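You operate a simulated robot arm through the tools that you are given. There is no shell and no other tool. Be economical: measure what you need, move in short steps, check, and stop when the job is done.

The job below is to be done with a simulated robot arm. You get a single attempt, and the scene is never put back.

JOB
Switch the incline off and lock it, then set Pull by its card and Track to centre.

Only the result counts: the job must be done as asked and must still hold three seconds after the hand-in. Knocking over, shifting, dropping, spilling or breaking anything else fails it.

ROBOT AND FRAMES
A 5-joint arm with a fingered hand on a trunk, on a base that drives. Base frame: it is fixed to the floor where the robot stands at the start and does not move with it; the origin is under the middle of the robot, x ahead of it, y to its left, z up. Units: mm, rad, N and s.
With the tool pointing down near the work surface it reaches from about 280 to 560 mm from the robot's upright axis, wherever it stands. Its first joint turns from -2.007 to 2.007 rad. Places, roughly: bay five door latch [3500, 2300, 800]; bay seven door latch [2700, 1400, 800]; bay three door latch [4300, 2400, 800]; bay two door latch [4800, 1500, 800]; drive guard latch [5100, 2800, 600]; end gate [1100, 1700, 1000]; green incline button [-900, 2100, 700]; green trough button [2700, 2400, 800]; grey incline button [-1100, 2100, 700]; grey trough button [2500, 2300, 800]; hood damper lever [700, 2000, 1500]; hopper hatch latch [600, 1200, 800]; incline card [-800, 2000, 900]; incline lock [-700, 2100, 700]; incline speed knob [-800, 2100, 700]; incline switch [-600, 2100, 700]; jog button [1900, 2200, 900]; lower left cover latch [-300, 1100, 900]; lower left knob [-100, 1200, 800]; lower right cover latch [-400, 2000, 900]; lower right knob [-100, 2000, 800]; pull wheel [700, 2100, 700]; red incline button [-1000, 2100, 700]; red pull knob [2300, 2300, 900]; red trough button [2600, 2400, 800]; tracking knob [500, 2100, 900]; trough speed knob [2800, 2400, 800]; trough switch [3000, 2400, 800]; upper left cover latch [-1400, 1000, 1200]; upper left knob [-1200, 1200, 1200]; upper right cover latch [-1500, 1900, 1200]; upper right knob [-1200, 1900, 1200]. The tool tilts only in the upright plane through the base axis and itself; it spins freely about its own axis. Payload 2.9 kg.
The TCP is the grasp point between the finger pads, 22 mm short of the fingertips. In the tool frame z runs along the fingers and y along their closing line. Largest opening 124 mm; the body of the gripper starts 60 mm behind the TCP. The gripper is a hand of 3 fingers: y runs from the thumb to the fingers, the wrist lies at [0, 0, -218] in the tool frame, and closing takes about 1.5 s.
Orientation is told as [roll, pitch, yaw] about the base's x, y, z axes, in that order, counted from this pose: with the fingers straight down and closing along the base's y, the tool's x points along the base's -x, its y along +y and its z along -z.

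CONTROLS
- The arm moves only by the tool jog_arm. Its argument "moves" is a list of rows, each a list of 6 numbers: the shift along the base's x, y, z in m, then the turn, a rotation vector about the base's x, y, z in rad. In form: [[tx, ty, tz, wx, wy, wz], ...]. A call has 1 to 20 rows; each row is the pose to reach, as a shift and turn from the pose commanded when the call began. "hand" is the closure, from 0 (fully open) to 1 (shut), set as the call begins (left out, the last holds). Rows are played at 5 a second. More than 50 mm and 0.15 rad between two rows, or a gripper value outside its range, and nothing of the call is played. Where a pose cannot be reached the arm comes as near as it can. A force on the tool above 40 N (or 10 N above the force at the start of the call, whichever is more), or a blocked arm, ends the call early, and 0.2 s more pass. Each finger travels about 153 mm/s and halts on what it meets, pressing with about 25 N; the grip force reading is that of the motor and also rises with nothing between the fingers. The clock runs only during rows and for 0.2 s after the last one: add rows that repeat a pose to give the fingers time. The reply holds the time, the measured pose of the TCP, the force on the tool along the base axes, the opening and the grip force, in the units named above and with some noise, with the torque about the TCP (base axes, N m) and any sound that the robot's microphone picked up, and new pictures: "views" is both (left out), scene, wrist or none.
- Cameras (640 x 400 px; columns grow to the right, rows downward): "scene" is now at [24.2, 111.6, 1476.5]; the picture's right is [-0.21, -0.98, 0.00], its down [-0.66, 0.14, -0.74] and it looks along [0.72, -0.15, -0.67] (base axes); focal length 294 px, centre (320, 200). "wrist" rides on the gripper at [64, -37, -75] in the tool frame; the picture's right is [0.50, 0.87, 0.00], its down [-0.62, 0.36, -0.70] and it looks along [-0.61, 0.35, 0.71] (tool axes); focal length 230 px, centre (320, 200).
- lift_body(by): slides the trunk up (or, below 0, down) by that many mm; the arm and the scene camera ride with it, the base frame stays. It gives what a move gives, with no picture.
- roll_base(legs): drives the robot by 1 to 6 legs, each [ahead, left, turn to the left] in mm, mm and rad, along the robot's own axes; the way and the turn of a leg run together, so that a leg with both is an arc; at most 1500 mm and 3.142 rad a leg. The arm and the cameras ride along, it lands a little off, and it stops where it bumps. It gives what a move gives, and a new picture of the scene camera.
- finger_targets(finger1, finger2, thumb_bend): sets how far each is bent, from 0 (flat) to 100 (curled in); at 30 the hand is open as for a grip, at 70 the pads meet at the TCP. One left out holds its place. A second passes; each finger stops where it meets its share of the squeeze, and holds until it gets a number again. A gripper value or a shape takes the hand back. It gives what a move gives, with no picture; readings hold the bend of each and the force on the fingers (four entries, about 0 where the hand has none), thumb and palm.
- hand_shape(shape): the hand has 3 fingers and takes this shape, open, in about a second: jaw (thumb against the fingers, like two jaws); tri (thumb and two fingers); tip (a fingertip pinch); poke (one finger out to press); point (the index stretched); flat (the hand flat); cup (the hand cupped); fist (a fist). The gripper value then closes the fingers along that shape, each until it touches; the sizes above hold for jaw. It gives what a move gives, with no picture.
- pan_tilt(pan, tilt): turns the head with the scene camera to pan (to the left, within 2.705 rad either way) and tilt (down, from -0.506 to 1.204), counted from straight ahead of the robot. It gives what a move gives, and a new picture of the scene camera.
- point_at(camera, pixels): for up to 12 pixels [column, row] of the newest picture of that camera ("zoom" is the newest enlarged one), the place [x, y, z] in the base frame of the surface seen there, good to about 2 mm, but the place of the scene camera against the robot may be out by one fixed shift of up to 25 mm in any direction. No time passes.
- close_up(camera, box): a new picture of the part [left, top, right, bottom] of that camera's present view, enlarged. No time passes.
- job_done(): hands the job in; it is judged then, once.

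Go step by step. Measure first, check grasps and placings, and put right what went wrong. The budget is 90 turns and 274 pictures, counting those below and the enlarged ones. Unless the task says otherwise, let go and move clear before handing in, and close with one line.

The tools are called as name(argument=value, ...) on one line, values as JSON. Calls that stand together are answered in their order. jog_arm: Moves the arm, as the interface text tells. Its arguments: {"type":"object","properties":{"moves":{"type":"array","items":{"type":"array","items":{"type":"number"}}},"hand":{"type":"number"},"views":{"type":"string","enum":["both","scene","wrist","none"]}},"required":["moves"]} The other tools are called the same way: lift_body (by) slides the trunk up or down; hand_shape (shape) gives the hand a shape; finger_targets (finger1, finger2, thumb_bend) moves the fingers one by one; roll_base (legs) drives the base; pan_tilt (pan, tilt) turns the head that bears the scene camera; point_at (camera, pixels) gives the place of the surface under pixels of a picture; close_up (camera, box) takes an enlarged picture of a part of a camera's view; job_done () hands the job in.

At the start:

```text
time: 0.0
position: [374.1, -88.2, 941.4]
orientation: [0.0, 0.0, 0.0]
ft_force: [-0.4, -0.1, 1.1]
moment: [-0.01, 0.0, -0.04]
finger_gap: 124.0
grip_force: 0.1
shape: jaw
bend: [30.0, 30.0, 30.0]
finger forces: [0.1, 0.0, 0.0, 0.1, 0.0, 0.0]
trunk travel left (down, up): [-575.0, 415.0]
robot x, y, heading: [-0.4, 1.5, 0.001]
head pan, tilt: [-0.208, 0.738]
```

scene: 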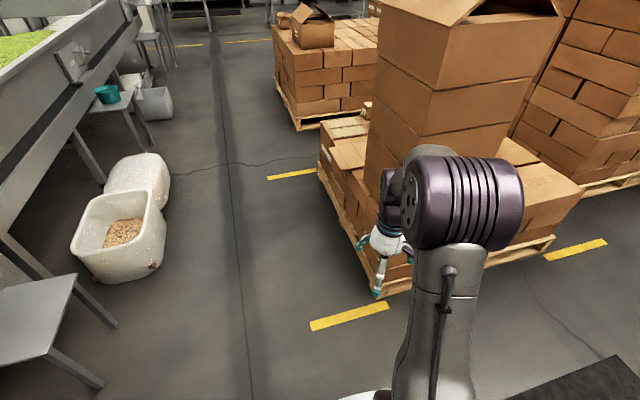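
wrist: 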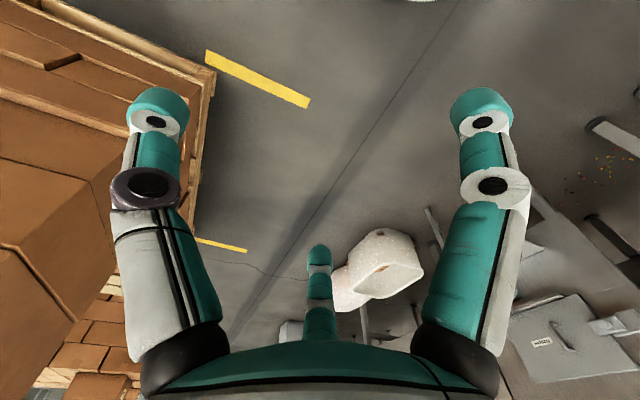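

The scene shows a conveyor to the left and pallets ahead. The incline panel should be behind-left, so I'll turn the head to look there.

pan_tilt(pan=1.9, tilt=0.35)

pan_tilt(pan=1.2, tilt=0.35)

```text
time: 2.0
position: [373.5, -88.1, 941.7]
orientation: [0.0, 0.0, 0.0]
ft_force: [-0.1, -0.1, 0.2]
moment: [0.0, 0.0, -0.04]
finger_gap: 123.9
grip_force: 0.0
shape: jaw
bend: [30.0, 30.0, 30.0]
finger forces: [0.0, 0.1, 0.1, 0.0, 0.0, 0.0]
trunk travel left (down, up): [-575.0, 415.0]
robot x, y, heading: [-2.6, 1.0, -0.0]
head pan, tilt: [1.901, 0.351]
```

scene: 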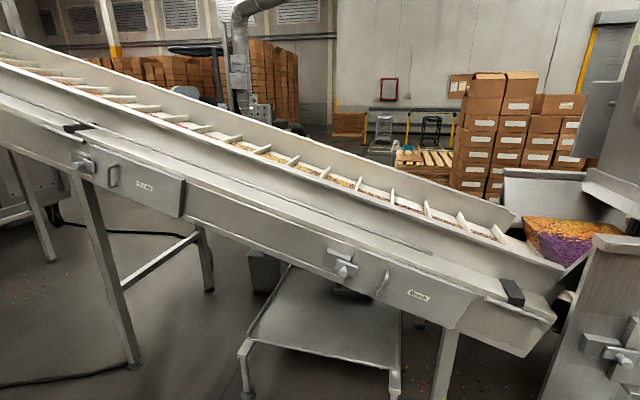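

```text
time: 3.1
position: [374.6, -88.2, 941.6]
orientation: [0.001, 0.0, 0.001]
ft_force: [0.1, -0.2, -0.6]
moment: [-0.01, 0.0, -0.04]
finger_gap: 123.8
grip_force: 0.1
shape: jaw
bend: [30.0, 30.0, 30.0]
finger forces: [0.0, 0.0, 0.1, 0.1, 0.0, 0.0]
trunk travel left (down, up): [-575.0, 415.0]
robot x, y, heading: [2.2, 0.6, 0.0]
head pan, tilt: [1.201, 0.351]
```

scene: 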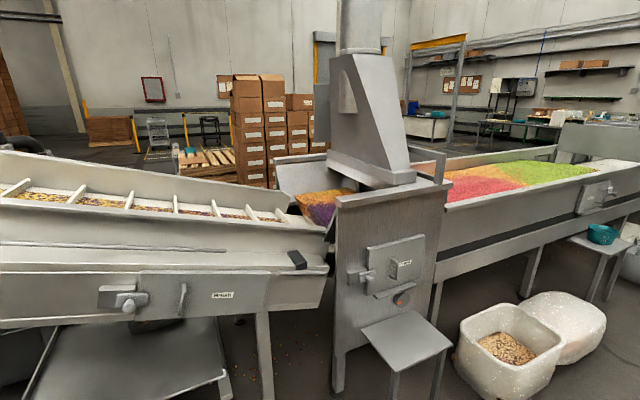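

The controls are on the far side (y≈2100) of the conveyor line. I'll look for a way around the upper end of the incline.

pan_tilt(pan=2.6, tilt=0.35)

pan_tilt(pan=0.5, tilt=0.3)

```text
time: 4.6
position: [374.3, -90.2, 943.1]
orientation: [-0.001, 0.0, 0.001]
ft_force: [0.0, 0.2, 0.0]
moment: [0.0, 0.0, -0.02]
finger_gap: 124.0
grip_force: 0.0
shape: jaw
bend: [30.0, 30.0, 30.0]
finger forces: [0.1, 0.0, 0.1, 0.0, 0.0, 0.0]
trunk travel left (down, up): [-575.0, 415.0]
robot x, y, heading: [-3.3, -2.9, 0.004]
head pan, tilt: [2.601, 0.351]
```

scene: 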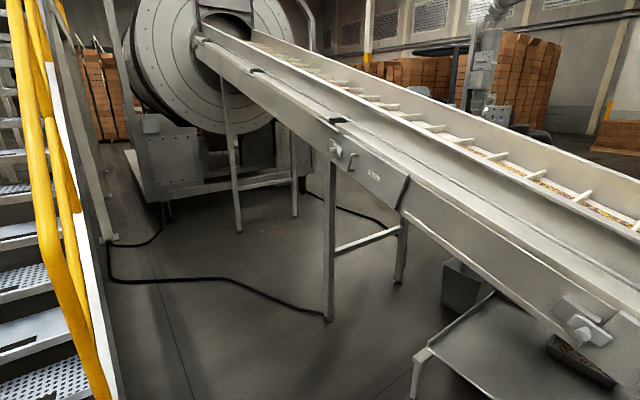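

```text
time: 6.6
position: [373.5, -88.7, 941.1]
orientation: [0.0, -0.001, 0.001]
ft_force: [-0.3, -0.5, 0.4]
moment: [-0.02, -0.05, -0.01]
finger_gap: 123.9
grip_force: 0.0
shape: jaw
bend: [30.0, 30.0, 30.0]
finger forces: [0.1, 0.0, 0.0, 0.0, 0.0, 0.0]
trunk travel left (down, up): [-575.0, 415.0]
robot x, y, heading: [-2.4, -1.7, -0.002]
head pan, tilt: [0.499, 0.3]
```

scene: 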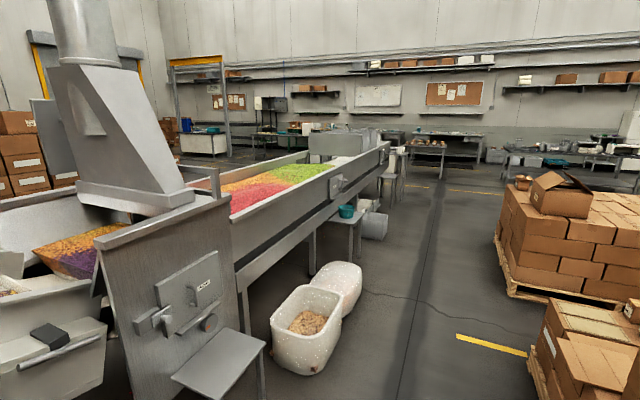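

The aisle ahead passes the trough's far end (column ~400, row ~170). I'll measure it and the tumbler side for a route.

point_at(camera="scene", pixels=[[388, 150], [405, 180], [420, 160], [415, 210], [425, 180], [245, 155], [285, 155], [440, 180], [380, 235], [310, 375], [265, 345], [350, 285]])

close_up(camera="scene", box=[240, 90, 480, 240])

```text
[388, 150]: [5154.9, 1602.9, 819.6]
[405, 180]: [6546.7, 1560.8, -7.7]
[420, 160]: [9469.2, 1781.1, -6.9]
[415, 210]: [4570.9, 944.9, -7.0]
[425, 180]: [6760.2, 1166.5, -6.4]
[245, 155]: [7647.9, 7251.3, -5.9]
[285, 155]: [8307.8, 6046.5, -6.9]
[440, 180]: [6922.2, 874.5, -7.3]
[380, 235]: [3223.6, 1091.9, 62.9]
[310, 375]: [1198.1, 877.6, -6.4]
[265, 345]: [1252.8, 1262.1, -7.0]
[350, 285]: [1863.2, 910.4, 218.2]
```

```text
2.67 times, centred on (360, 165) of scene
```

zoom: 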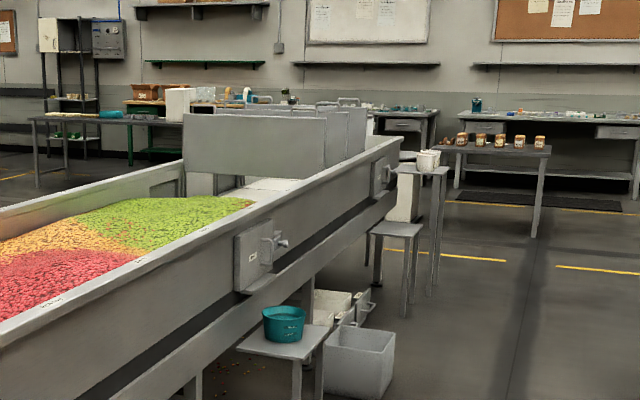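

The trough ends at x≈5200 with open floor beyond. I'll look straight ahead along the aisle to check its width.

pan_tilt(pan=0.1, tilt=0.5)

```text
time: 7.5
position: [374.5, -88.3, 941.8]
orientation: [0.0, -0.001, -0.001]
ft_force: [0.1, 0.8, 0.4]
moment: [-0.02, -0.01, -0.02]
finger_gap: 124.1
grip_force: 0.0
shape: jaw
bend: [30.0, 30.0, 30.0]
finger forces: [0.0, 0.1, 0.0, 0.1, 0.1, 0.0]
trunk travel left (down, up): [-575.0, 415.0]
robot x, y, heading: [0.4, -1.7, 0.004]
head pan, tilt: [0.099, 0.499]
```

scene: 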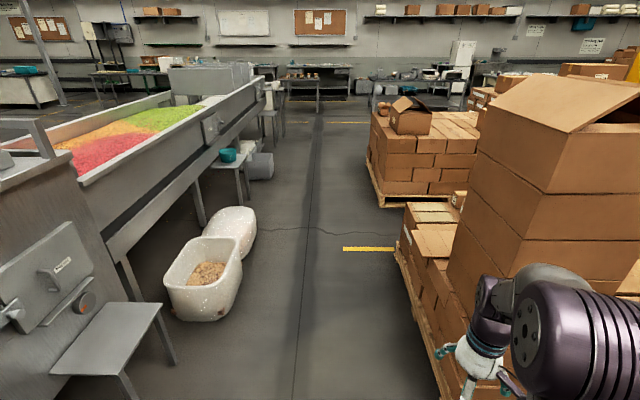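

point_at(camera="scene", pixels=[[215, 318], [240, 280], [255, 225], [270, 178], [278, 145], [290, 100], [396, 250], [372, 180], [436, 385], [174, 362], [366, 162], [280, 125]])

```text
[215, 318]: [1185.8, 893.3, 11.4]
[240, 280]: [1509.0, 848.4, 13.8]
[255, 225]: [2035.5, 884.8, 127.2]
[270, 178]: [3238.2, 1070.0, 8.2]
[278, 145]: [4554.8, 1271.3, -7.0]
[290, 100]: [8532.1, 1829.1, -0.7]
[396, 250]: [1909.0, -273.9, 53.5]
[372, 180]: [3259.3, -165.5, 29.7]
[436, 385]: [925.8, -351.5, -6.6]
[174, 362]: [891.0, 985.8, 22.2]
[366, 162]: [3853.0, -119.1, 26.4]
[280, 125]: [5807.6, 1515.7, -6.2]
```

The aisle is clear from y≈-120 to y≈850 (columns 270–366). I'll drive along y≈370 toward the far end.

roll_base(legs=[[800, 350, 0], [1500, 50, 0], [1500, 80, 0], [1500, 200, 0]])

pan_tilt(pan=1.2, tilt=0.45)

```text
refused: leg 2 is longer than a leg can be; nothing moved
```

```text
time: 8.8
position: [373.9, -89.1, 941.2]
orientation: [0.001, 0.0, 0.0]
ft_force: [0.8, 0.5, -0.2]
moment: [0.02, 0.0, 0.01]
finger_gap: 123.6
grip_force: 0.1
shape: jaw
bend: [30.0, 30.0, 30.0]
finger forces: [0.0, 0.0, 0.0, 0.0, 0.0, 0.1]
trunk travel left (down, up): [-575.0, 415.0]
robot x, y, heading: [3.0, 3.1, -0.001]
head pan, tilt: [1.201, 0.45]
```

scene: 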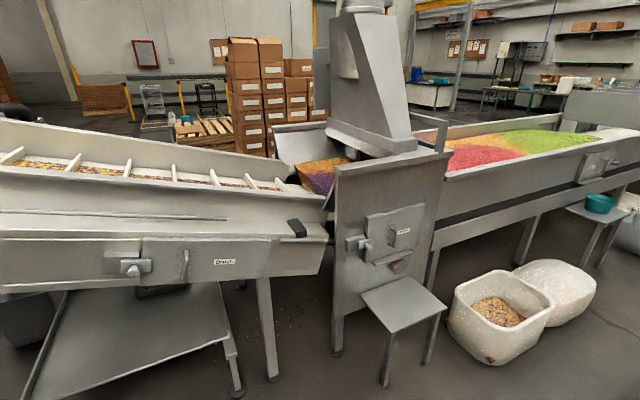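

The drive was refused only because a leg exceeded 1500 mm; I'll repeat it with shorter legs.

roll_base(legs=[[800, 350, 0], [1450, 50, 0], [1450, 80, 0], [1450, 200, 0]])

pan_tilt(pan=1.2, tilt=0.45)

```text
time: 33.9
position: [5513.5, 595.1, 941.1]
orientation: [0.0, 0.001, -0.004]
ft_force: [-0.2, 1.1, 0.0]
moment: [-0.02, 0.0, -0.01]
finger_gap: 124.0
grip_force: 0.1
shape: jaw
bend: [30.0, 30.0, 30.0]
finger forces: [0.1, 0.0, 0.0, 0.0, 0.0, 0.0]
trunk travel left (down, up): [-575.0, 415.0]
robot x, y, heading: [5140.6, 686.4, -0.002]
head pan, tilt: [1.201, 0.45]
```

scene: 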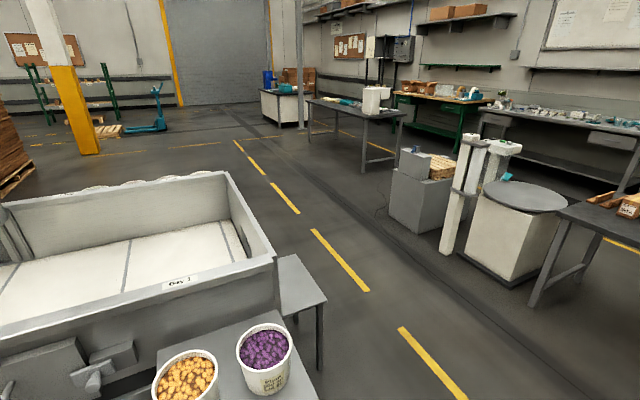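

```text
time: 34.5
position: [5513.7, 594.9, 941.8]
orientation: [0.0, -0.001, -0.004]
ft_force: [1.0, 0.0, -0.2]
moment: [-0.01, -0.02, -0.02]
finger_gap: 123.7
grip_force: 0.1
shape: jaw
bend: [30.0, 30.0, 30.0]
finger forces: [0.1, 0.0, 0.0, 0.0, 0.0, 0.0]
trunk travel left (down, up): [-575.0, 415.0]
robot x, y, heading: [5141.8, 682.7, -0.003]
head pan, tilt: [1.201, 0.45]
```

scene: 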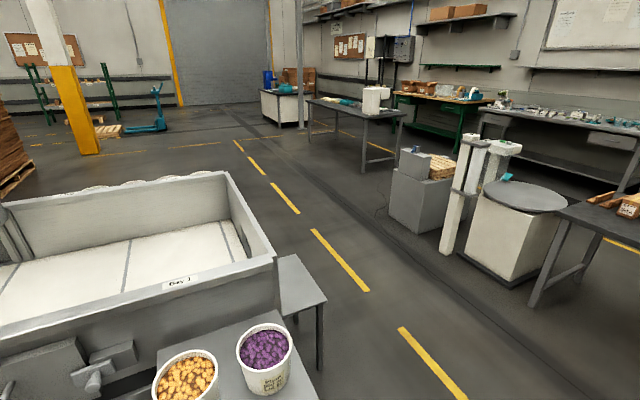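

point_at(camera="scene", pixels=[[325, 300], [320, 370], [390, 225], [465, 262], [530, 305], [370, 292], [245, 152], [363, 172], [228, 175], [610, 330], [20, 190], [440, 395]])

```text
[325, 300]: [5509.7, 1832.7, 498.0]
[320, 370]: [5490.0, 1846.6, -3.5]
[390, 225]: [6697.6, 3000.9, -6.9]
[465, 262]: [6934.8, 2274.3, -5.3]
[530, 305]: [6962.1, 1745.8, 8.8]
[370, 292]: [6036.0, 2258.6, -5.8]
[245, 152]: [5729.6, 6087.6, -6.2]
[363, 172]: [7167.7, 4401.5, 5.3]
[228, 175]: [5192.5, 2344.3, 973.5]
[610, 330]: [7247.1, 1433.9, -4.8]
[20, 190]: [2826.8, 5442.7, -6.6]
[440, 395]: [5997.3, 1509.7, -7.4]
```

The cross lane runs x≈5510–6690. I'll enter it at x≈6090, turn left and drive to y≈3600.

roll_base(legs=[[950, 0, 0], [0, 0, 1.571], [1450, 0, 0], [1450, 0, 0], [0, 0, 1.571]])

pan_tilt(pan=0.3, tilt=0.4)

```text
time: 60.8
position: [5747.0, 3671.0, 942.2]
orientation: [0.0, 0.0, 3.136]
ft_force: [-0.9, -0.2, -0.2]
moment: [0.01, 0.0, -0.01]
finger_gap: 123.7
grip_force: 0.0
shape: jaw
bend: [30.0, 30.0, 30.0]
finger forces: [0.0, 0.0, 0.1, 0.1, 0.0, 0.1]
trunk travel left (down, up): [-575.0, 415.0]
robot x, y, heading: [6118.9, 3581.4, 3.14]
head pan, tilt: [1.201, 0.45]
```

scene: 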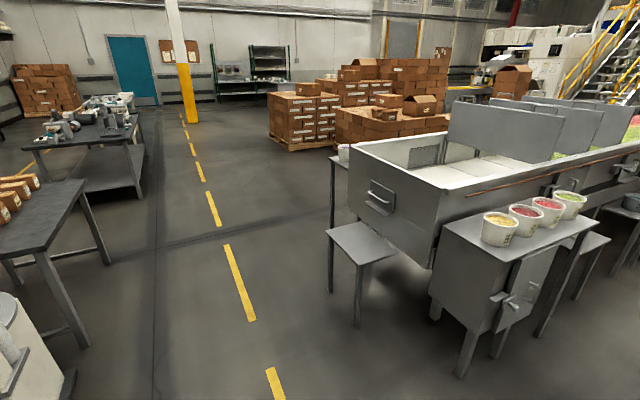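

```text
time: 62.0
position: [5745.3, 3671.6, 942.4]
orientation: [-0.001, 0.001, 3.136]
ft_force: [0.3, 0.4, 0.4]
moment: [0.0, 0.02, -0.02]
finger_gap: 123.7
grip_force: 0.1
shape: jaw
bend: [30.0, 30.0, 30.0]
finger forces: [0.0, 0.0, 0.1, 0.0, 0.1, 0.1]
trunk travel left (down, up): [-575.0, 415.0]
robot x, y, heading: [6119.5, 3581.1, 3.136]
head pan, tilt: [0.3, 0.4]
```

scene: 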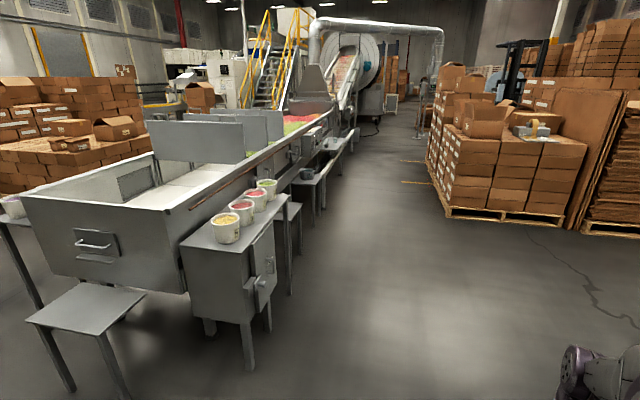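

Clear aisle runs back along the far side. I'll measure its borders.

point_at(camera="scene", pixels=[[248, 365], [290, 290], [318, 220], [350, 155], [445, 215], [430, 170], [425, 135], [565, 222], [385, 140], [375, 128], [362, 135], [400, 118]])

close_up(camera="scene", box=[260, 20, 480, 158])

```text
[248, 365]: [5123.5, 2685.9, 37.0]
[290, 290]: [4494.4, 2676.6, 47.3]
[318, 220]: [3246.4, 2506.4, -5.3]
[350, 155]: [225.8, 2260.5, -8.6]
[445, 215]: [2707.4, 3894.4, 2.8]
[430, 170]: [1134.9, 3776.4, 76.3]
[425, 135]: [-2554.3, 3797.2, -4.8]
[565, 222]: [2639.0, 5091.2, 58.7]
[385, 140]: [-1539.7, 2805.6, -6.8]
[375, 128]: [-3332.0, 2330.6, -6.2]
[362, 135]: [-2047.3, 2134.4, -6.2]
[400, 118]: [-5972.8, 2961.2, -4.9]
```

```text
2.90 times, centred on (370, 89) of scene
```

zoom: 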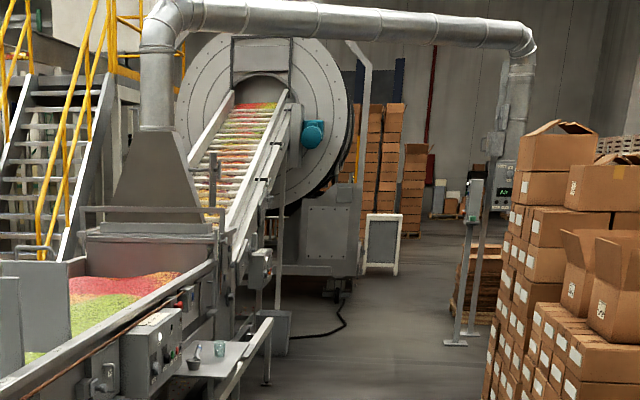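

The aisle is clear between y≈2700 and y≈3770. I'll drive along y≈3230 back to x≈1400.

roll_base(legs=[[1350, 350, 0], [1450, 0, 0], [1450, 0, 0], [600, 0, 0]])

pan_tilt(pan=0.7, tilt=0.5)

```text
time: 85.5
position: [890.2, 3373.5, 941.0]
orientation: [0.001, 0.0, 3.124]
ft_force: [-1.2, 0.8, 0.8]
moment: [-0.03, -0.03, 0.01]
finger_gap: 123.7
grip_force: 0.1
shape: jaw
bend: [30.0, 30.0, 30.0]
finger forces: [0.1, 0.1, 0.1, 0.0, 0.0, 0.1]
trunk travel left (down, up): [-575.0, 415.0]
robot x, y, heading: [1263.8, 3277.7, 3.127]
head pan, tilt: [0.3, 0.4]
```

scene: 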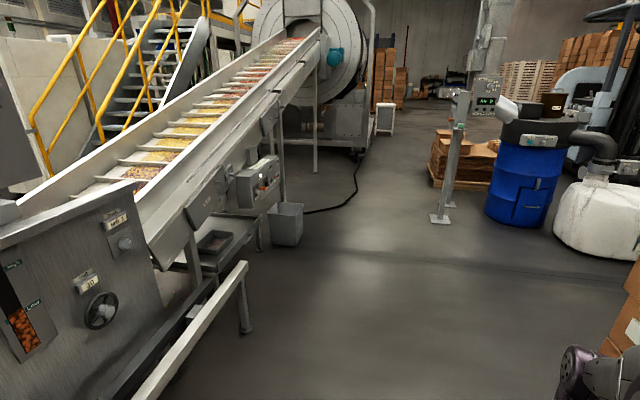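

```text
time: 86.4
position: [891.9, 3373.9, 941.5]
orientation: [-0.001, 0.001, 3.124]
ft_force: [0.2, -0.4, -0.2]
moment: [0.0, 0.0, 0.0]
finger_gap: 123.9
grip_force: 0.1
shape: jaw
bend: [30.0, 30.0, 30.0]
finger forces: [0.1, 0.0, 0.0, 0.1, 0.0, 0.1]
trunk travel left (down, up): [-575.0, 415.0]
robot x, y, heading: [1261.2, 3278.2, 3.126]
head pan, tilt: [0.7, 0.499]
```

scene: 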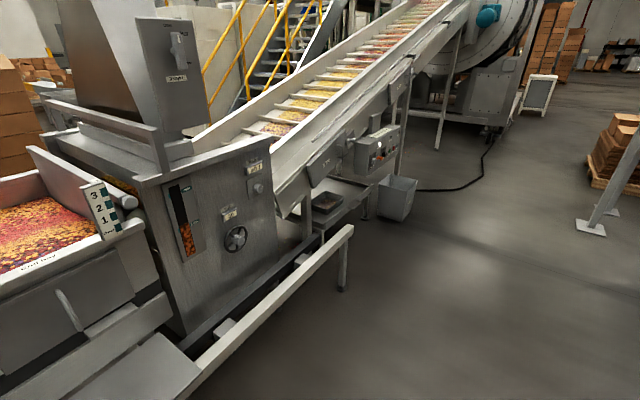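

Pull wheel (235,238), tracking knob (258,187) and the incline panel (378,148) are in sight. I'll zoom in on them.

close_up(camera="scene", box=[160, 140, 320, 260])

point_at(camera="scene", pixels=[[235, 238], [258, 187], [347, 230], [343, 285], [230, 350], [256, 168], [228, 215], [300, 260], [395, 220], [400, 128], [415, 190], [345, 188]])

close_up(camera="scene", box=[300, 100, 460, 220])

```text
3.33 times, centred on (240, 200) of scene
```

zoom: 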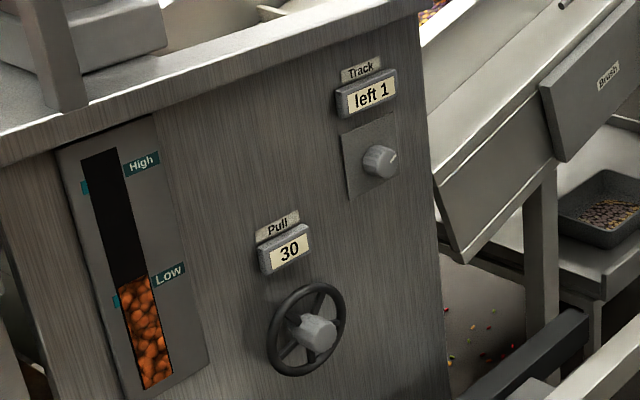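

```text
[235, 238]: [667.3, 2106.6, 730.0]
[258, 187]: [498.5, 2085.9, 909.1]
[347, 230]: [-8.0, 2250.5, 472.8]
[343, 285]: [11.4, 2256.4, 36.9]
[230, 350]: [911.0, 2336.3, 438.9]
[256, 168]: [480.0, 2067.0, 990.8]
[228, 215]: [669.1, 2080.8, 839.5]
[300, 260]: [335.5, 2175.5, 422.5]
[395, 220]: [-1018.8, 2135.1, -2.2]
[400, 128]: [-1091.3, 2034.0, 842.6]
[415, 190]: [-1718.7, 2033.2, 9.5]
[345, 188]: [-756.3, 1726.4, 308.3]
```

```text
3.33 times, centred on (380, 160) of scene
```

zoom: 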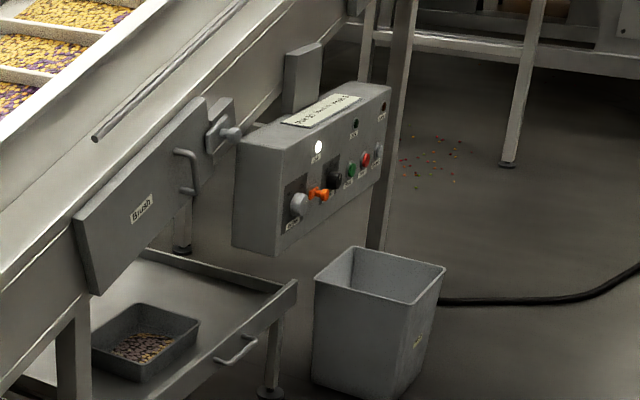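

The incline panel (zoom 310,160) has a switch, an orange lock, knob and buttons, and a card on top. I'll check the post at (590,230), then drive to the panel.

point_at(camera="scene", pixels=[[590, 230], [380, 215], [412, 190], [376, 195], [590, 170], [540, 110]])

```text
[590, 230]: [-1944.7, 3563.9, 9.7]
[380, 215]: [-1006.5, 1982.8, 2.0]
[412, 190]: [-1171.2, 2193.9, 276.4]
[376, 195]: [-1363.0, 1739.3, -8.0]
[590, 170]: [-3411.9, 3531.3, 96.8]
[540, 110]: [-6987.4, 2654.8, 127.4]
```

roll_base(legs=[[1400, 250, 0], [660, 30, 0], [0, 0, 1.58]])

pan_tilt(pan=0.0, tilt=0.75)

```text
time: 100.6
position: [-881.1, 2631.0, 942.4]
orientation: [0.001, -0.001, -1.555]
ft_force: [0.9, -0.1, 0.7]
moment: [0.01, 0.01, 0.02]
finger_gap: 123.9
grip_force: 0.0
shape: jaw
bend: [30.0, 30.0, 30.0]
finger forces: [0.1, 0.0, 0.0, 0.0, 0.1, 0.1]
trunk travel left (down, up): [-575.0, 415.0]
robot x, y, heading: [-799.4, 3004.6, -1.554]
head pan, tilt: [0.7, 0.499]
```

scene: 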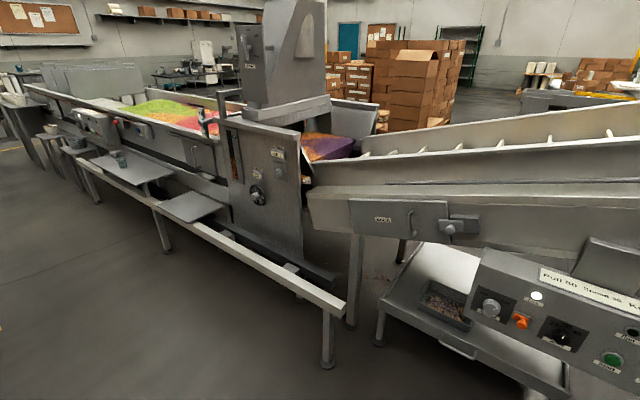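

```text
time: 101.7
position: [-881.5, 2629.9, 943.5]
orientation: [0.001, 0.001, -1.556]
ft_force: [0.4, -0.7, 1.2]
moment: [0.05, 0.0, 0.0]
finger_gap: 124.0
grip_force: 0.0
shape: jaw
bend: [30.0, 30.0, 30.0]
finger forces: [0.1, 0.0, 0.0, 0.1, 0.0, 0.0]
trunk travel left (down, up): [-575.0, 415.0]
robot x, y, heading: [-801.6, 3005.3, -1.55]
head pan, tilt: [0.0, 0.75]
```

scene: 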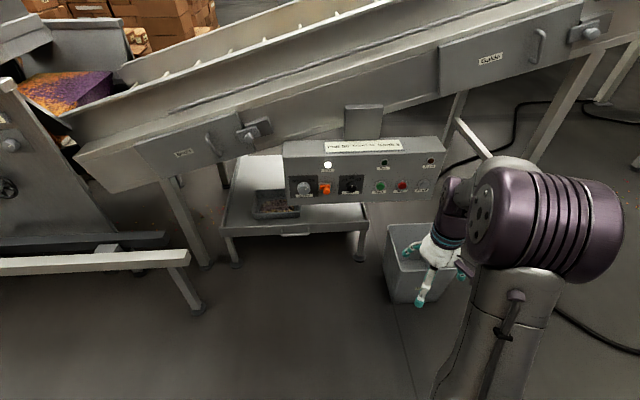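

close_up(camera="scene", box=[280, 130, 440, 210])

point_at(camera="scene", pixels=[[304, 188], [325, 189], [351, 184], [379, 186], [402, 185], [421, 185], [290, 201], [364, 195], [286, 180], [292, 235], [428, 225], [315, 178]])

```text
4.00 times, centred on (360, 170) of scene
```

zoom: 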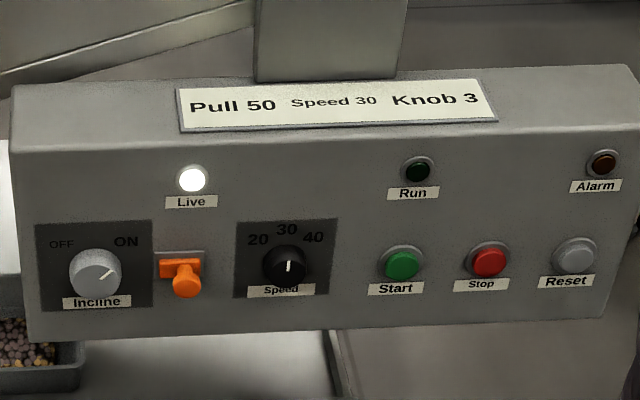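

```text
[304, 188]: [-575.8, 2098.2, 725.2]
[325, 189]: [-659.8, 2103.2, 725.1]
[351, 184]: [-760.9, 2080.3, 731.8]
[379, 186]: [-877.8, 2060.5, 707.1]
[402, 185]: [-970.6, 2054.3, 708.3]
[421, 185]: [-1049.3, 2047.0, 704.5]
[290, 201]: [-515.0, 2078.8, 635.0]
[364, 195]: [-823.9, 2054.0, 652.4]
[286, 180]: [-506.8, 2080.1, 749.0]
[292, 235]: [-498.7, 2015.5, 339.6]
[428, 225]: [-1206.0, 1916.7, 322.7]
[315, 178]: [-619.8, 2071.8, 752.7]
```

The card reads "Pull 50, Speed 30, Knob 3"; the Incline switch points to ON, the orange lock is beside it. The line is yawed about 0.078 rad, so I'll place the robot square to the switch about 650 mm away.

roll_base(legs=[[262, 168, 0], [0, 0, 0.057]])

lift_body(by=-200)

```text
time: 104.2
position: [-690.4, 2366.4, 941.2]
orientation: [-0.001, 0.001, -1.501]
ft_force: [-0.8, 0.6, 0.0]
moment: [-0.01, 0.01, 0.01]
finger_gap: 123.7
grip_force: 0.0
shape: jaw
bend: [30.0, 30.0, 30.0]
finger forces: [0.1, 0.0, 0.0, 0.0, 0.0, 0.1]
trunk travel left (down, up): [-575.0, 415.0]
robot x, y, heading: [-626.2, 2750.2, -1.505]
head pan, tilt: [0.0, 0.75]
```

scene: 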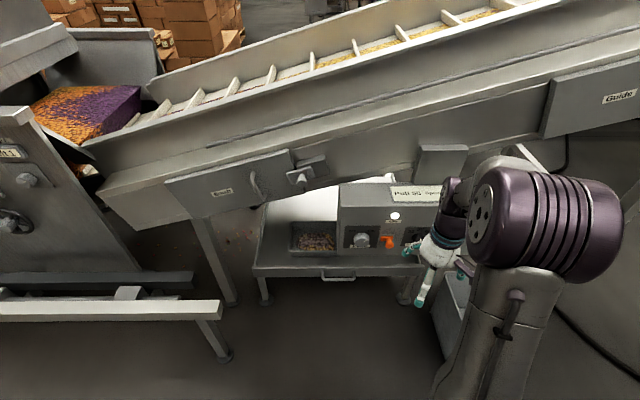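

```text
time: 106.4
position: [-690.2, 2365.3, 741.8]
orientation: [0.001, 0.0, -1.501]
ft_force: [-0.2, 0.0, -0.7]
moment: [0.0, -0.01, 0.01]
finger_gap: 123.9
grip_force: 0.0
shape: jaw
bend: [30.0, 30.0, 30.0]
finger forces: [0.0, 0.0, 0.0, 0.0, 0.1, 0.0]
trunk travel left (down, up): [-375.0, 615.0]
robot x, y, heading: [-628.3, 2745.2, -1.504]
head pan, tilt: [0.0, 0.75]
```

The robot stands squarely at (-628,2745). I'll tilt the tool to horizontal toward the panel while keeping the wrist still.

jog_arm(moves=[[0.0019, -0.0284, 0.0019, -0.1306, -0.0088, 0], [0.0038, -0.0563, 0.0074, -0.2613, -0.0175, 0], [0.0056, -0.0832, 0.0166, -0.3919, -0.0263, 0], [0.0073, -0.1088, 0.0292, -0.5226, -0.0351, 0], [0.0089, -0.1324, 0.045, -0.6532, -0.0439, 0], [0.0103, -0.1538, 0.0639, -0.7838, -0.0526, 0], [0.0116, -0.1727, 0.0853, -0.9145, -0.0614, 0], [0.0126, -0.1884, 0.109, -1.0451, -0.0702, 0], [0.0135, -0.201, 0.1346, -1.1757, -0.0789, 0], [0.0141, -0.2102, 0.1616, -1.3064, -0.0877, 0], [0.0145, -0.2157, 0.1895, -1.437, -0.0965, 0], [0.0146, -0.2176, 0.218, -1.5677, -0.1052, 0]])

```text
time: 109.0
position: [-609.5, 2145.8, 959.6]
orientation: [-2.329, -1.568, 0.787]
ft_force: [0.4, 0.2, 0.4]
moment: [0.02, 0.03, -0.01]
finger_gap: 124.0
grip_force: 0.0
shape: jaw
bend: [30.0, 30.0, 30.0]
finger forces: [0.0, 0.0, 0.1, 0.0, 0.1, 0.0]
out of reach, approached as far as the arm can: row 1, 2, 3, 4, 5, 6, 7, 8, 9, 10, 11, 12
trunk travel left (down, up): [-375.0, 615.0]
robot x, y, heading: [-627.8, 2747.2, -1.506]
head pan, tilt: [0.0, 0.75]
```

scene: 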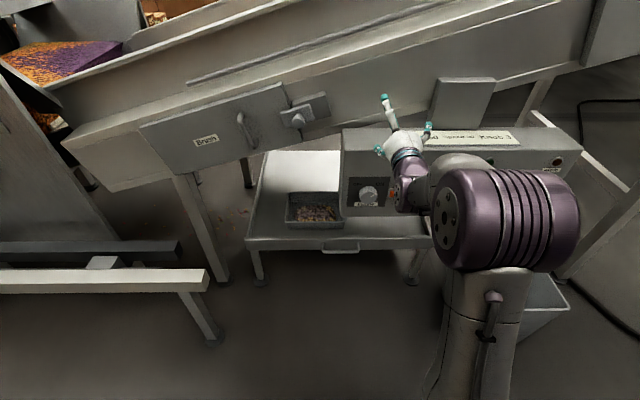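
wrist: 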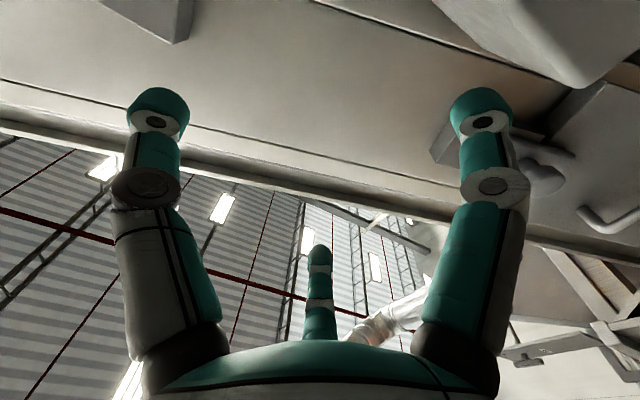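

The tool is now horizontal at (-609,2146,960) and above the panel. I'll zoom in on the hand to understand its finger layout.

close_up(camera="scene", box=[330, 80, 490, 220])

```text
2.86 times, centred on (410, 150) of scene
```

zoom: 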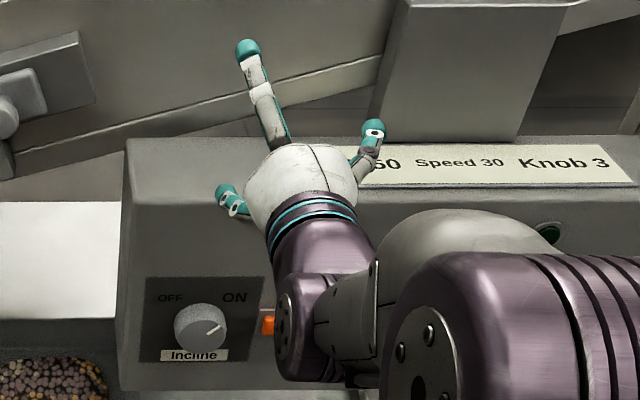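

The hand carries three spread fingers; the camera is now beneath it. I'll back off 100 mm and spin the tool about 3.0 rad so the camera sits on top.

jog_arm(moves=[[0, 0.005, 0, -0.0042, 0.15, 0], [0, 0.01, 0, -0.0084, 0.3, 0], [0, 0.015, 0, -0.0126, 0.45, 0], [0, 0.02, 0, -0.0168, 0.6, 0], [0, 0.025, 0, -0.021, 0.75, 0], [0, 0.03, 0, -0.0252, 0.9, 0], [0, 0.035, 0, -0.0294, 1.05, 0], [0, 0.04, 0, -0.0336, 1.2, 0], [0, 0.045, 0, -0.0378, 1.35, 0], [0, 0.05, 0, -0.042, 1.5, 0], [0, 0.055, 0, -0.0462, 1.65, 0], [0, 0.06, 0, -0.0504, 1.8, 0], [0, 0.065, 0, -0.0546, 1.95, 0], [0, 0.07, 0, -0.0588, 2.1, 0], [0, 0.075, 0, -0.063, 2.25, 0], [0, 0.08, 0, -0.0672, 2.4, 0], [0, 0.085, 0, -0.0714, 2.55, 0], [0, 0.09, 0, -0.0756, 2.7, 0], [0, 0.095, 0, -0.0798, 2.85, 0], [0, 0.1, 0, -0.084, 3.0, 0]], views="none")

lift_body(by=-200)

jog_arm(moves=[[0, 0, 0, -0.003, 0.14, 0], [0, 0, 0, -0.003, 0.14, 0]], views="both")

```text
time: 113.2
position: [-607.0, 2248.5, 959.5]
orientation: [-1.517, -0.131, 0.029]
ft_force: [-1.3, -0.6, -0.3]
moment: [0.0, -0.03, 0.01]
finger_gap: 123.9
grip_force: 0.0
shape: jaw
bend: [30.0, 30.0, 30.0]
finger forces: [0.0, 0.1, 0.0, 0.0, 0.0, 0.0]
out of reach, approached as far as the arm can: row 1, 2, 3, 4, 5, 6, 7, 8, 10, 11, 12, 13, 14, 15, 16, 17, 18, 19, 20
trunk travel left (down, up): [-375.0, 615.0]
robot x, y, heading: [-626.2, 2743.9, -1.503]
head pan, tilt: [0.0, 0.75]
```

```text
time: 115.3
position: [-607.3, 2247.9, 760.7]
orientation: [-1.518, -0.129, 0.029]
ft_force: [-0.6, 0.4, 1.4]
moment: [-0.03, -0.02, 0.01]
finger_gap: 123.8
grip_force: 0.0
shape: jaw
bend: [30.0, 30.0, 30.0]
finger forces: [0.0, 0.0, 0.0, 0.1, 0.0, 0.0]
trunk travel left (down, up): [-175.0, 815.0]
robot x, y, heading: [-629.3, 2747.1, -1.499]
head pan, tilt: [0.0, 0.75]
```

```text
time: 115.9
position: [-607.6, 2247.9, 759.6]
orientation: [-1.517, -0.13, 0.03]
ft_force: [0.3, 0.1, -0.6]
moment: [0.01, -0.02, -0.01]
finger_gap: 124.0
grip_force: 0.0
shape: jaw
bend: [30.0, 30.0, 30.0]
finger forces: [0.0, 0.1, 0.0, 0.0, 0.1, 0.0]
out of reach, approached as far as the arm can: row 1, 2
trunk travel left (down, up): [-175.0, 815.0]
robot x, y, heading: [-629.1, 2745.3, -1.5]
head pan, tilt: [0.0, 0.75]
```

scene: 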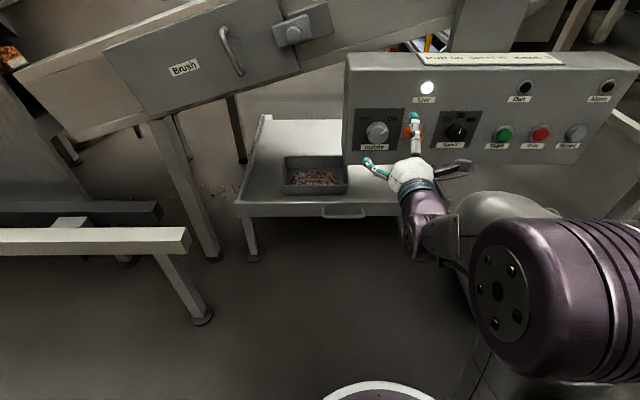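
wrist: 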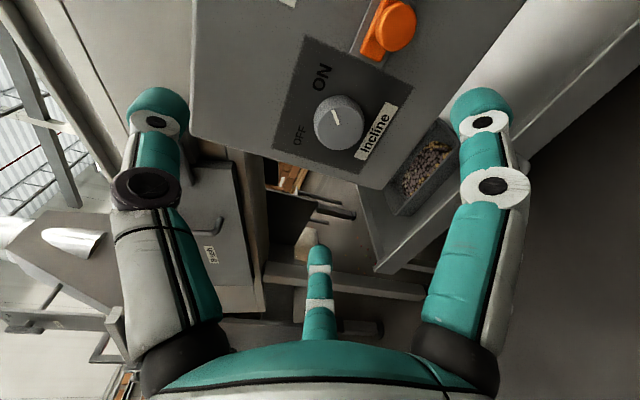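

The wrist camera now shows the switch (338,125), pointing to ON, and the orange lock (390,28). I'll zoom in and measure both.

close_up(camera="wrist", box=[250, 0, 450, 200])

point_at(camera="wrist", pixels=[[338, 125], [340, 122], [398, 28], [376, 48], [370, 20], [300, 100], [385, 130], [290, 60], [362, 112], [320, 130], [325, 150], [384, 90]])

close_up(camera="scene", box=[340, 70, 500, 180])

```text
2.00 times, centred on (350, 100) of wrist
```

zoom: 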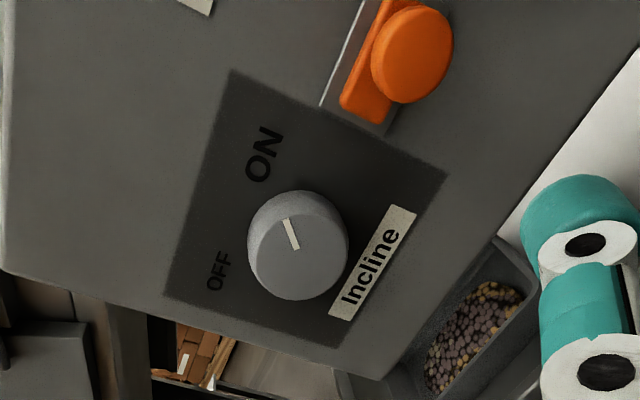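

```text
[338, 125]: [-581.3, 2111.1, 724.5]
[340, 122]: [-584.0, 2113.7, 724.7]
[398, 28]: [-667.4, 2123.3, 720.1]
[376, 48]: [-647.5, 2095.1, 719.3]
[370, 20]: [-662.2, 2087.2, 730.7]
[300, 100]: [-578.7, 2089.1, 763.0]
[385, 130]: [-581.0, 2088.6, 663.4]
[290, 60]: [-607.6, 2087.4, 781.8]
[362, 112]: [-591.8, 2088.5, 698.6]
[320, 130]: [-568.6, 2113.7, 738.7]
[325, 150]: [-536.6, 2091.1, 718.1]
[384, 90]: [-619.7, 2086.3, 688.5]
```

```text
3.64 times, centred on (420, 125) of scene
```

zoom: 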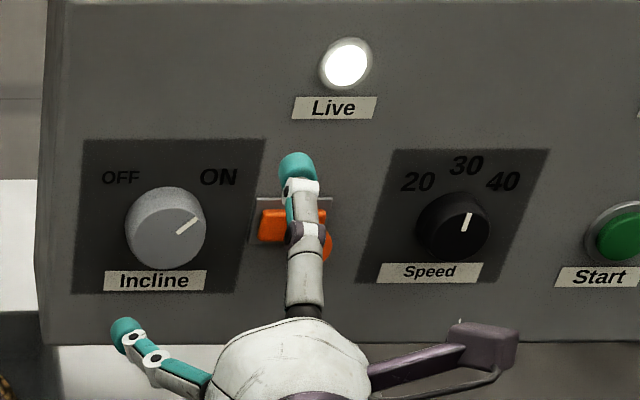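

Wrist measurements: switch knob centre (-581, tip y 2112, z 724), panel face y≈2088, lock knob at (-667,2123,720). I'll spin back 1.8 rad to have room for the turn, part-close the hand and line up with the knob.

jog_arm(moves=[[0.0022, 0, -0.003, 0.0042, -0.1497, -0.0081], [0.0044, 0, -0.006, 0.0084, -0.2994, -0.0162], [0.0066, 0, -0.009, 0.0126, -0.4491, -0.0243], [0.0088, 0, -0.012, 0.0168, -0.5988, -0.0324], [0.011, 0, -0.015, 0.021, -0.7485, -0.0405], [0.0132, 0, -0.018, 0.0252, -0.8982, -0.0486], [0.0154, 0, -0.021, 0.0294, -1.0479, -0.0567], [0.0176, 0, -0.024, 0.0336, -1.1976, -0.0648], [0.0198, 0, -0.027, 0.0378, -1.3473, -0.0729], [0.022, 0, -0.03, 0.042, -1.497, -0.081], [0.0242, 0, -0.033, 0.0462, -1.6467, -0.0891], [0.0264, 0, -0.036, 0.0504, -1.7964, -0.0972]], hand=0.4)

```text
time: 118.5
position: [-607.6, 2247.9, 723.2]
orientation: [1.441, -1.206, -2.985]
ft_force: [0.7, -0.3, -0.1]
moment: [-0.02, -0.02, 0.0]
finger_gap: 75.2
grip_force: 0.0
shape: jaw
bend: [32.0, 32.0, 70.0]
finger forces: [0.0, 0.0, 0.0, 0.1, 0.1, 0.0]
out of reach, approached as far as the arm can: row 3, 4, 5, 6, 7, 8, 9, 10, 11, 12
trunk travel left (down, up): [-175.0, 815.0]
robot x, y, heading: [-625.9, 2744.8, -1.505]
head pan, tilt: [0.0, 0.75]
```

scene: 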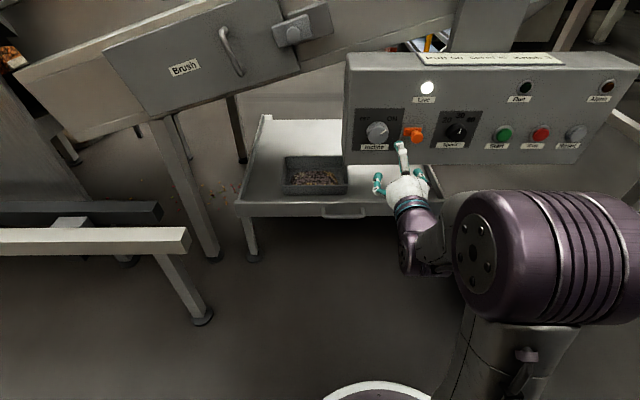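
wrist: 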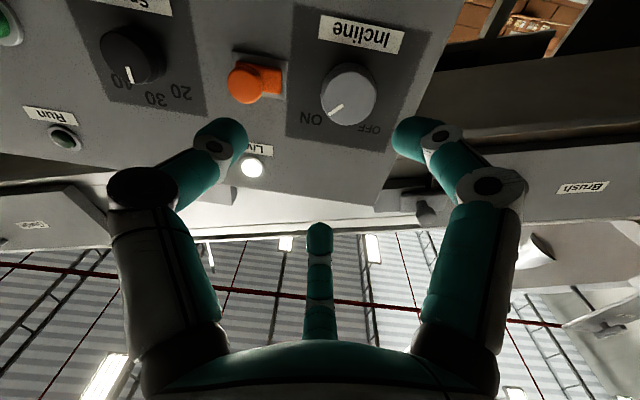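

The hand followed in orientation but x stayed put, since the tool must lie in a plane through the axis. I'll try the "tri" shape at partial closure to see how fingers close.

hand_shape(shape="tri")

jog_arm(moves=[[0, 0, 0, 0, 0, 0], [0, 0, 0, 0, 0, 0], [0, 0, 0, 0, 0, 0], [0, 0, 0, 0, 0, 0]], hand=0.4, views="wrist")

jog_arm(moves=[[0, 0, 0, 0, 0, 0], [0, 0, 0, 0, 0, 0], [0, 0, 0, 0, 0, 0], [0, 0, 0, 0, 0, 0], [0, 0, 0, 0, 0, 0], [0, 0, 0, 0, 0, 0]], hand=0.9, views="wrist")

```text
time: 119.4
position: [-608.0, 2246.3, 722.8]
orientation: [1.442, -1.209, -2.984]
ft_force: [0.6, -1.0, 0.4]
moment: [0.01, 0.0, 0.0]
finger_gap: 123.8
grip_force: 0.0
shape: tri
bend: [30.0, 30.0, 30.0]
finger forces: [0.1, 0.0, 0.0, 0.0, 0.0, 0.1]
trunk travel left (down, up): [-175.0, 815.0]
robot x, y, heading: [-630.1, 2745.0, -1.502]
head pan, tilt: [0.0, 0.75]
```

```text
time: 120.4
position: [-607.0, 2246.9, 723.6]
orientation: [1.441, -1.21, -2.986]
ft_force: [-0.3, 0.4, 0.7]
moment: [-0.02, 0.0, 0.0]
finger_gap: 75.1
grip_force: 0.1
shape: tri
bend: [32.0, 32.0, 70.0]
finger forces: [0.1, 0.0, 0.1, 0.0, 0.1, 0.1]
trunk travel left (down, up): [-175.0, 815.0]
robot x, y, heading: [-630.3, 2745.0, -1.501]
head pan, tilt: [0.0, 0.75]
```

wrist: 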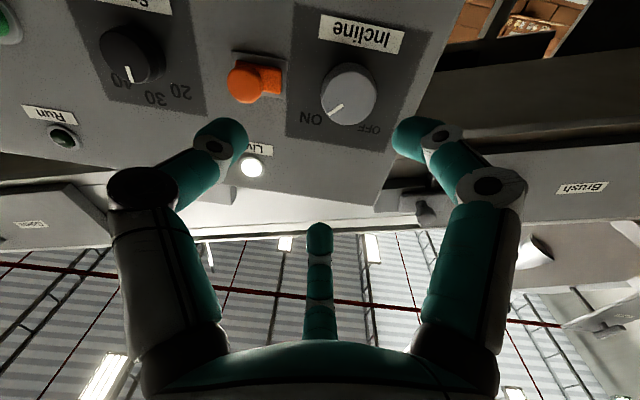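

```text
time: 121.8
position: [-607.6, 2248.1, 723.5]
orientation: [1.442, -1.208, -2.985]
ft_force: [0.0, 0.6, 0.3]
moment: [0.02, 0.0, 0.02]
finger_gap: 12.7
grip_force: 0.1
shape: tri
bend: [73.0, 73.0, 70.0]
finger forces: [0.1, 0.1, 0.0, 0.1, 0.1, 0.0]
trunk travel left (down, up): [-175.0, 815.0]
robot x, y, heading: [-626.7, 2745.9, -1.5]
head pan, tilt: [0.0, 0.75]
```

wrist: 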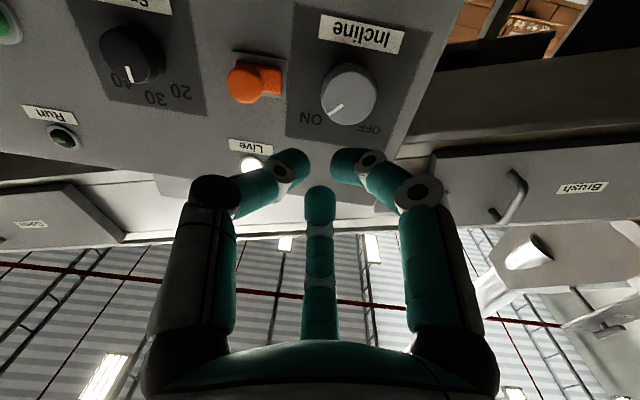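

The three fingers converge on the TCP, which suits the round knob. I'll reopen to 0.4 and yaw the tool by 0.04 so it can align at x=-581.

jog_arm(moves=[[0, 0, 0, 0, 0, 0.02], [0, 0, 0, 0, 0, 0.04], [0, 0, 0, 0, 0, 0.04], [0, 0, 0, 0, 0, 0.04]], hand=0.4, views="none")

```text
time: 122.8
position: [-597.7, 2247.3, 724.9]
orientation: [1.441, -1.207, -2.964]
ft_force: [0.7, 0.4, 1.2]
moment: [-0.02, 0.05, 0.01]
finger_gap: 73.7
grip_force: 0.0
shape: tri
bend: [32.0, 32.0, 70.0]
finger forces: [0.0, 0.0, 0.0, 0.1, 0.1, 0.0]
out of reach, approached as far as the arm can: row 2, 3, 4
trunk travel left (down, up): [-175.0, 815.0]
robot x, y, heading: [-624.0, 2749.2, -1.502]
head pan, tilt: [0.0, 0.75]
```

The tool now points along (0.056,-0.997,-0.046). I'll advance 90 mm with small yaw and pitch corrections and look again.

jog_arm(moves=[[0.003, -0.02, 0, -0.01, 0, 0.005], [0.007, -0.045, 0, -0.02, 0, 0.01], [0.011, -0.07, 0, -0.03, 0, 0.014], [0.015, -0.09, 0, -0.043, 0, 0.018], [0.015, -0.09, 0, -0.043, 0, 0.018]], views="wrist")

```text
time: 124.0
position: [-581.8, 2156.8, 723.3]
orientation: [1.562, -1.214, -3.056]
ft_force: [-0.7, -1.1, -0.8]
moment: [-0.04, 0.02, 0.04]
finger_gap: 73.8
grip_force: 0.1
shape: tri
bend: [32.0, 32.0, 70.0]
finger forces: [0.0, 0.1, 0.0, 0.1, 0.0, 0.0]
trunk travel left (down, up): [-175.0, 815.0]
robot x, y, heading: [-628.2, 2745.1, -1.506]
head pan, tilt: [0.0, 0.75]
```

wrist: 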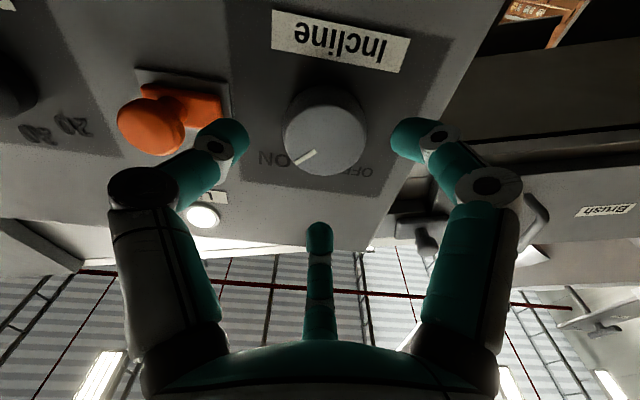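

The knob now sits centred between the fingers at about (325,130). I'll check its position once more.

point_at(camera="wrist", pixels=[[325, 118], [288, 118], [362, 118], [325, 92], [150, 125], [200, 105], [235, 60], [310, 155]])

```text
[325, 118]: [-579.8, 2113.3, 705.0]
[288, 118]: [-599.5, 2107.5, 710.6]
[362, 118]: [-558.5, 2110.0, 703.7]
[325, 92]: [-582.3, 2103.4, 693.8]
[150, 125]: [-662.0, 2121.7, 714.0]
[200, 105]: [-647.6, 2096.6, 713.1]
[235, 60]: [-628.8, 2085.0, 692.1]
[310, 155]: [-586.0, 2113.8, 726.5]
```

close_up(camera="wrist", box=[265, 80, 385, 190])

point_at(camera="wrist", pixels=[[325, 100], [325, 108], [325, 130], [325, 145], [325, 155], [325, 165], [325, 170], [325, 174], [325, 178], [295, 135], [355, 135]])

```text
3.64 times, centred on (325, 135) of wrist
```

zoom: 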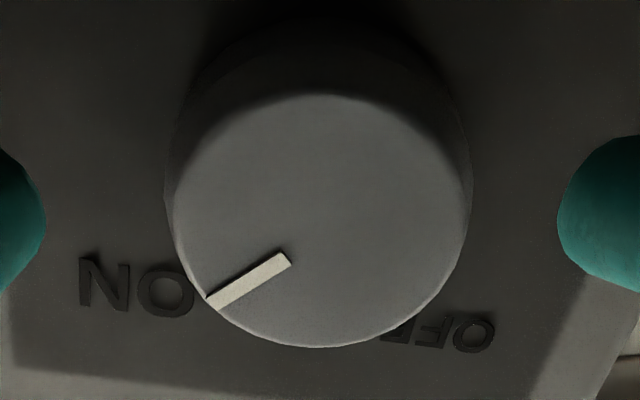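

```text
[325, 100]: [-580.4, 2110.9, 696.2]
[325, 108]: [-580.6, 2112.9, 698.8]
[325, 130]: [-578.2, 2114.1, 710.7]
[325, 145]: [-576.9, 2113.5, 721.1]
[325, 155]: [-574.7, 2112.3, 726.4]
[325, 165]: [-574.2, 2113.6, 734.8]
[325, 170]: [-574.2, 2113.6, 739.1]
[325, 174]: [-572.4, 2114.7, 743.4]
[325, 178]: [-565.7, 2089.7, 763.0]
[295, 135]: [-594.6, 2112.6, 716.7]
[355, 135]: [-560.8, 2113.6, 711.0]
```

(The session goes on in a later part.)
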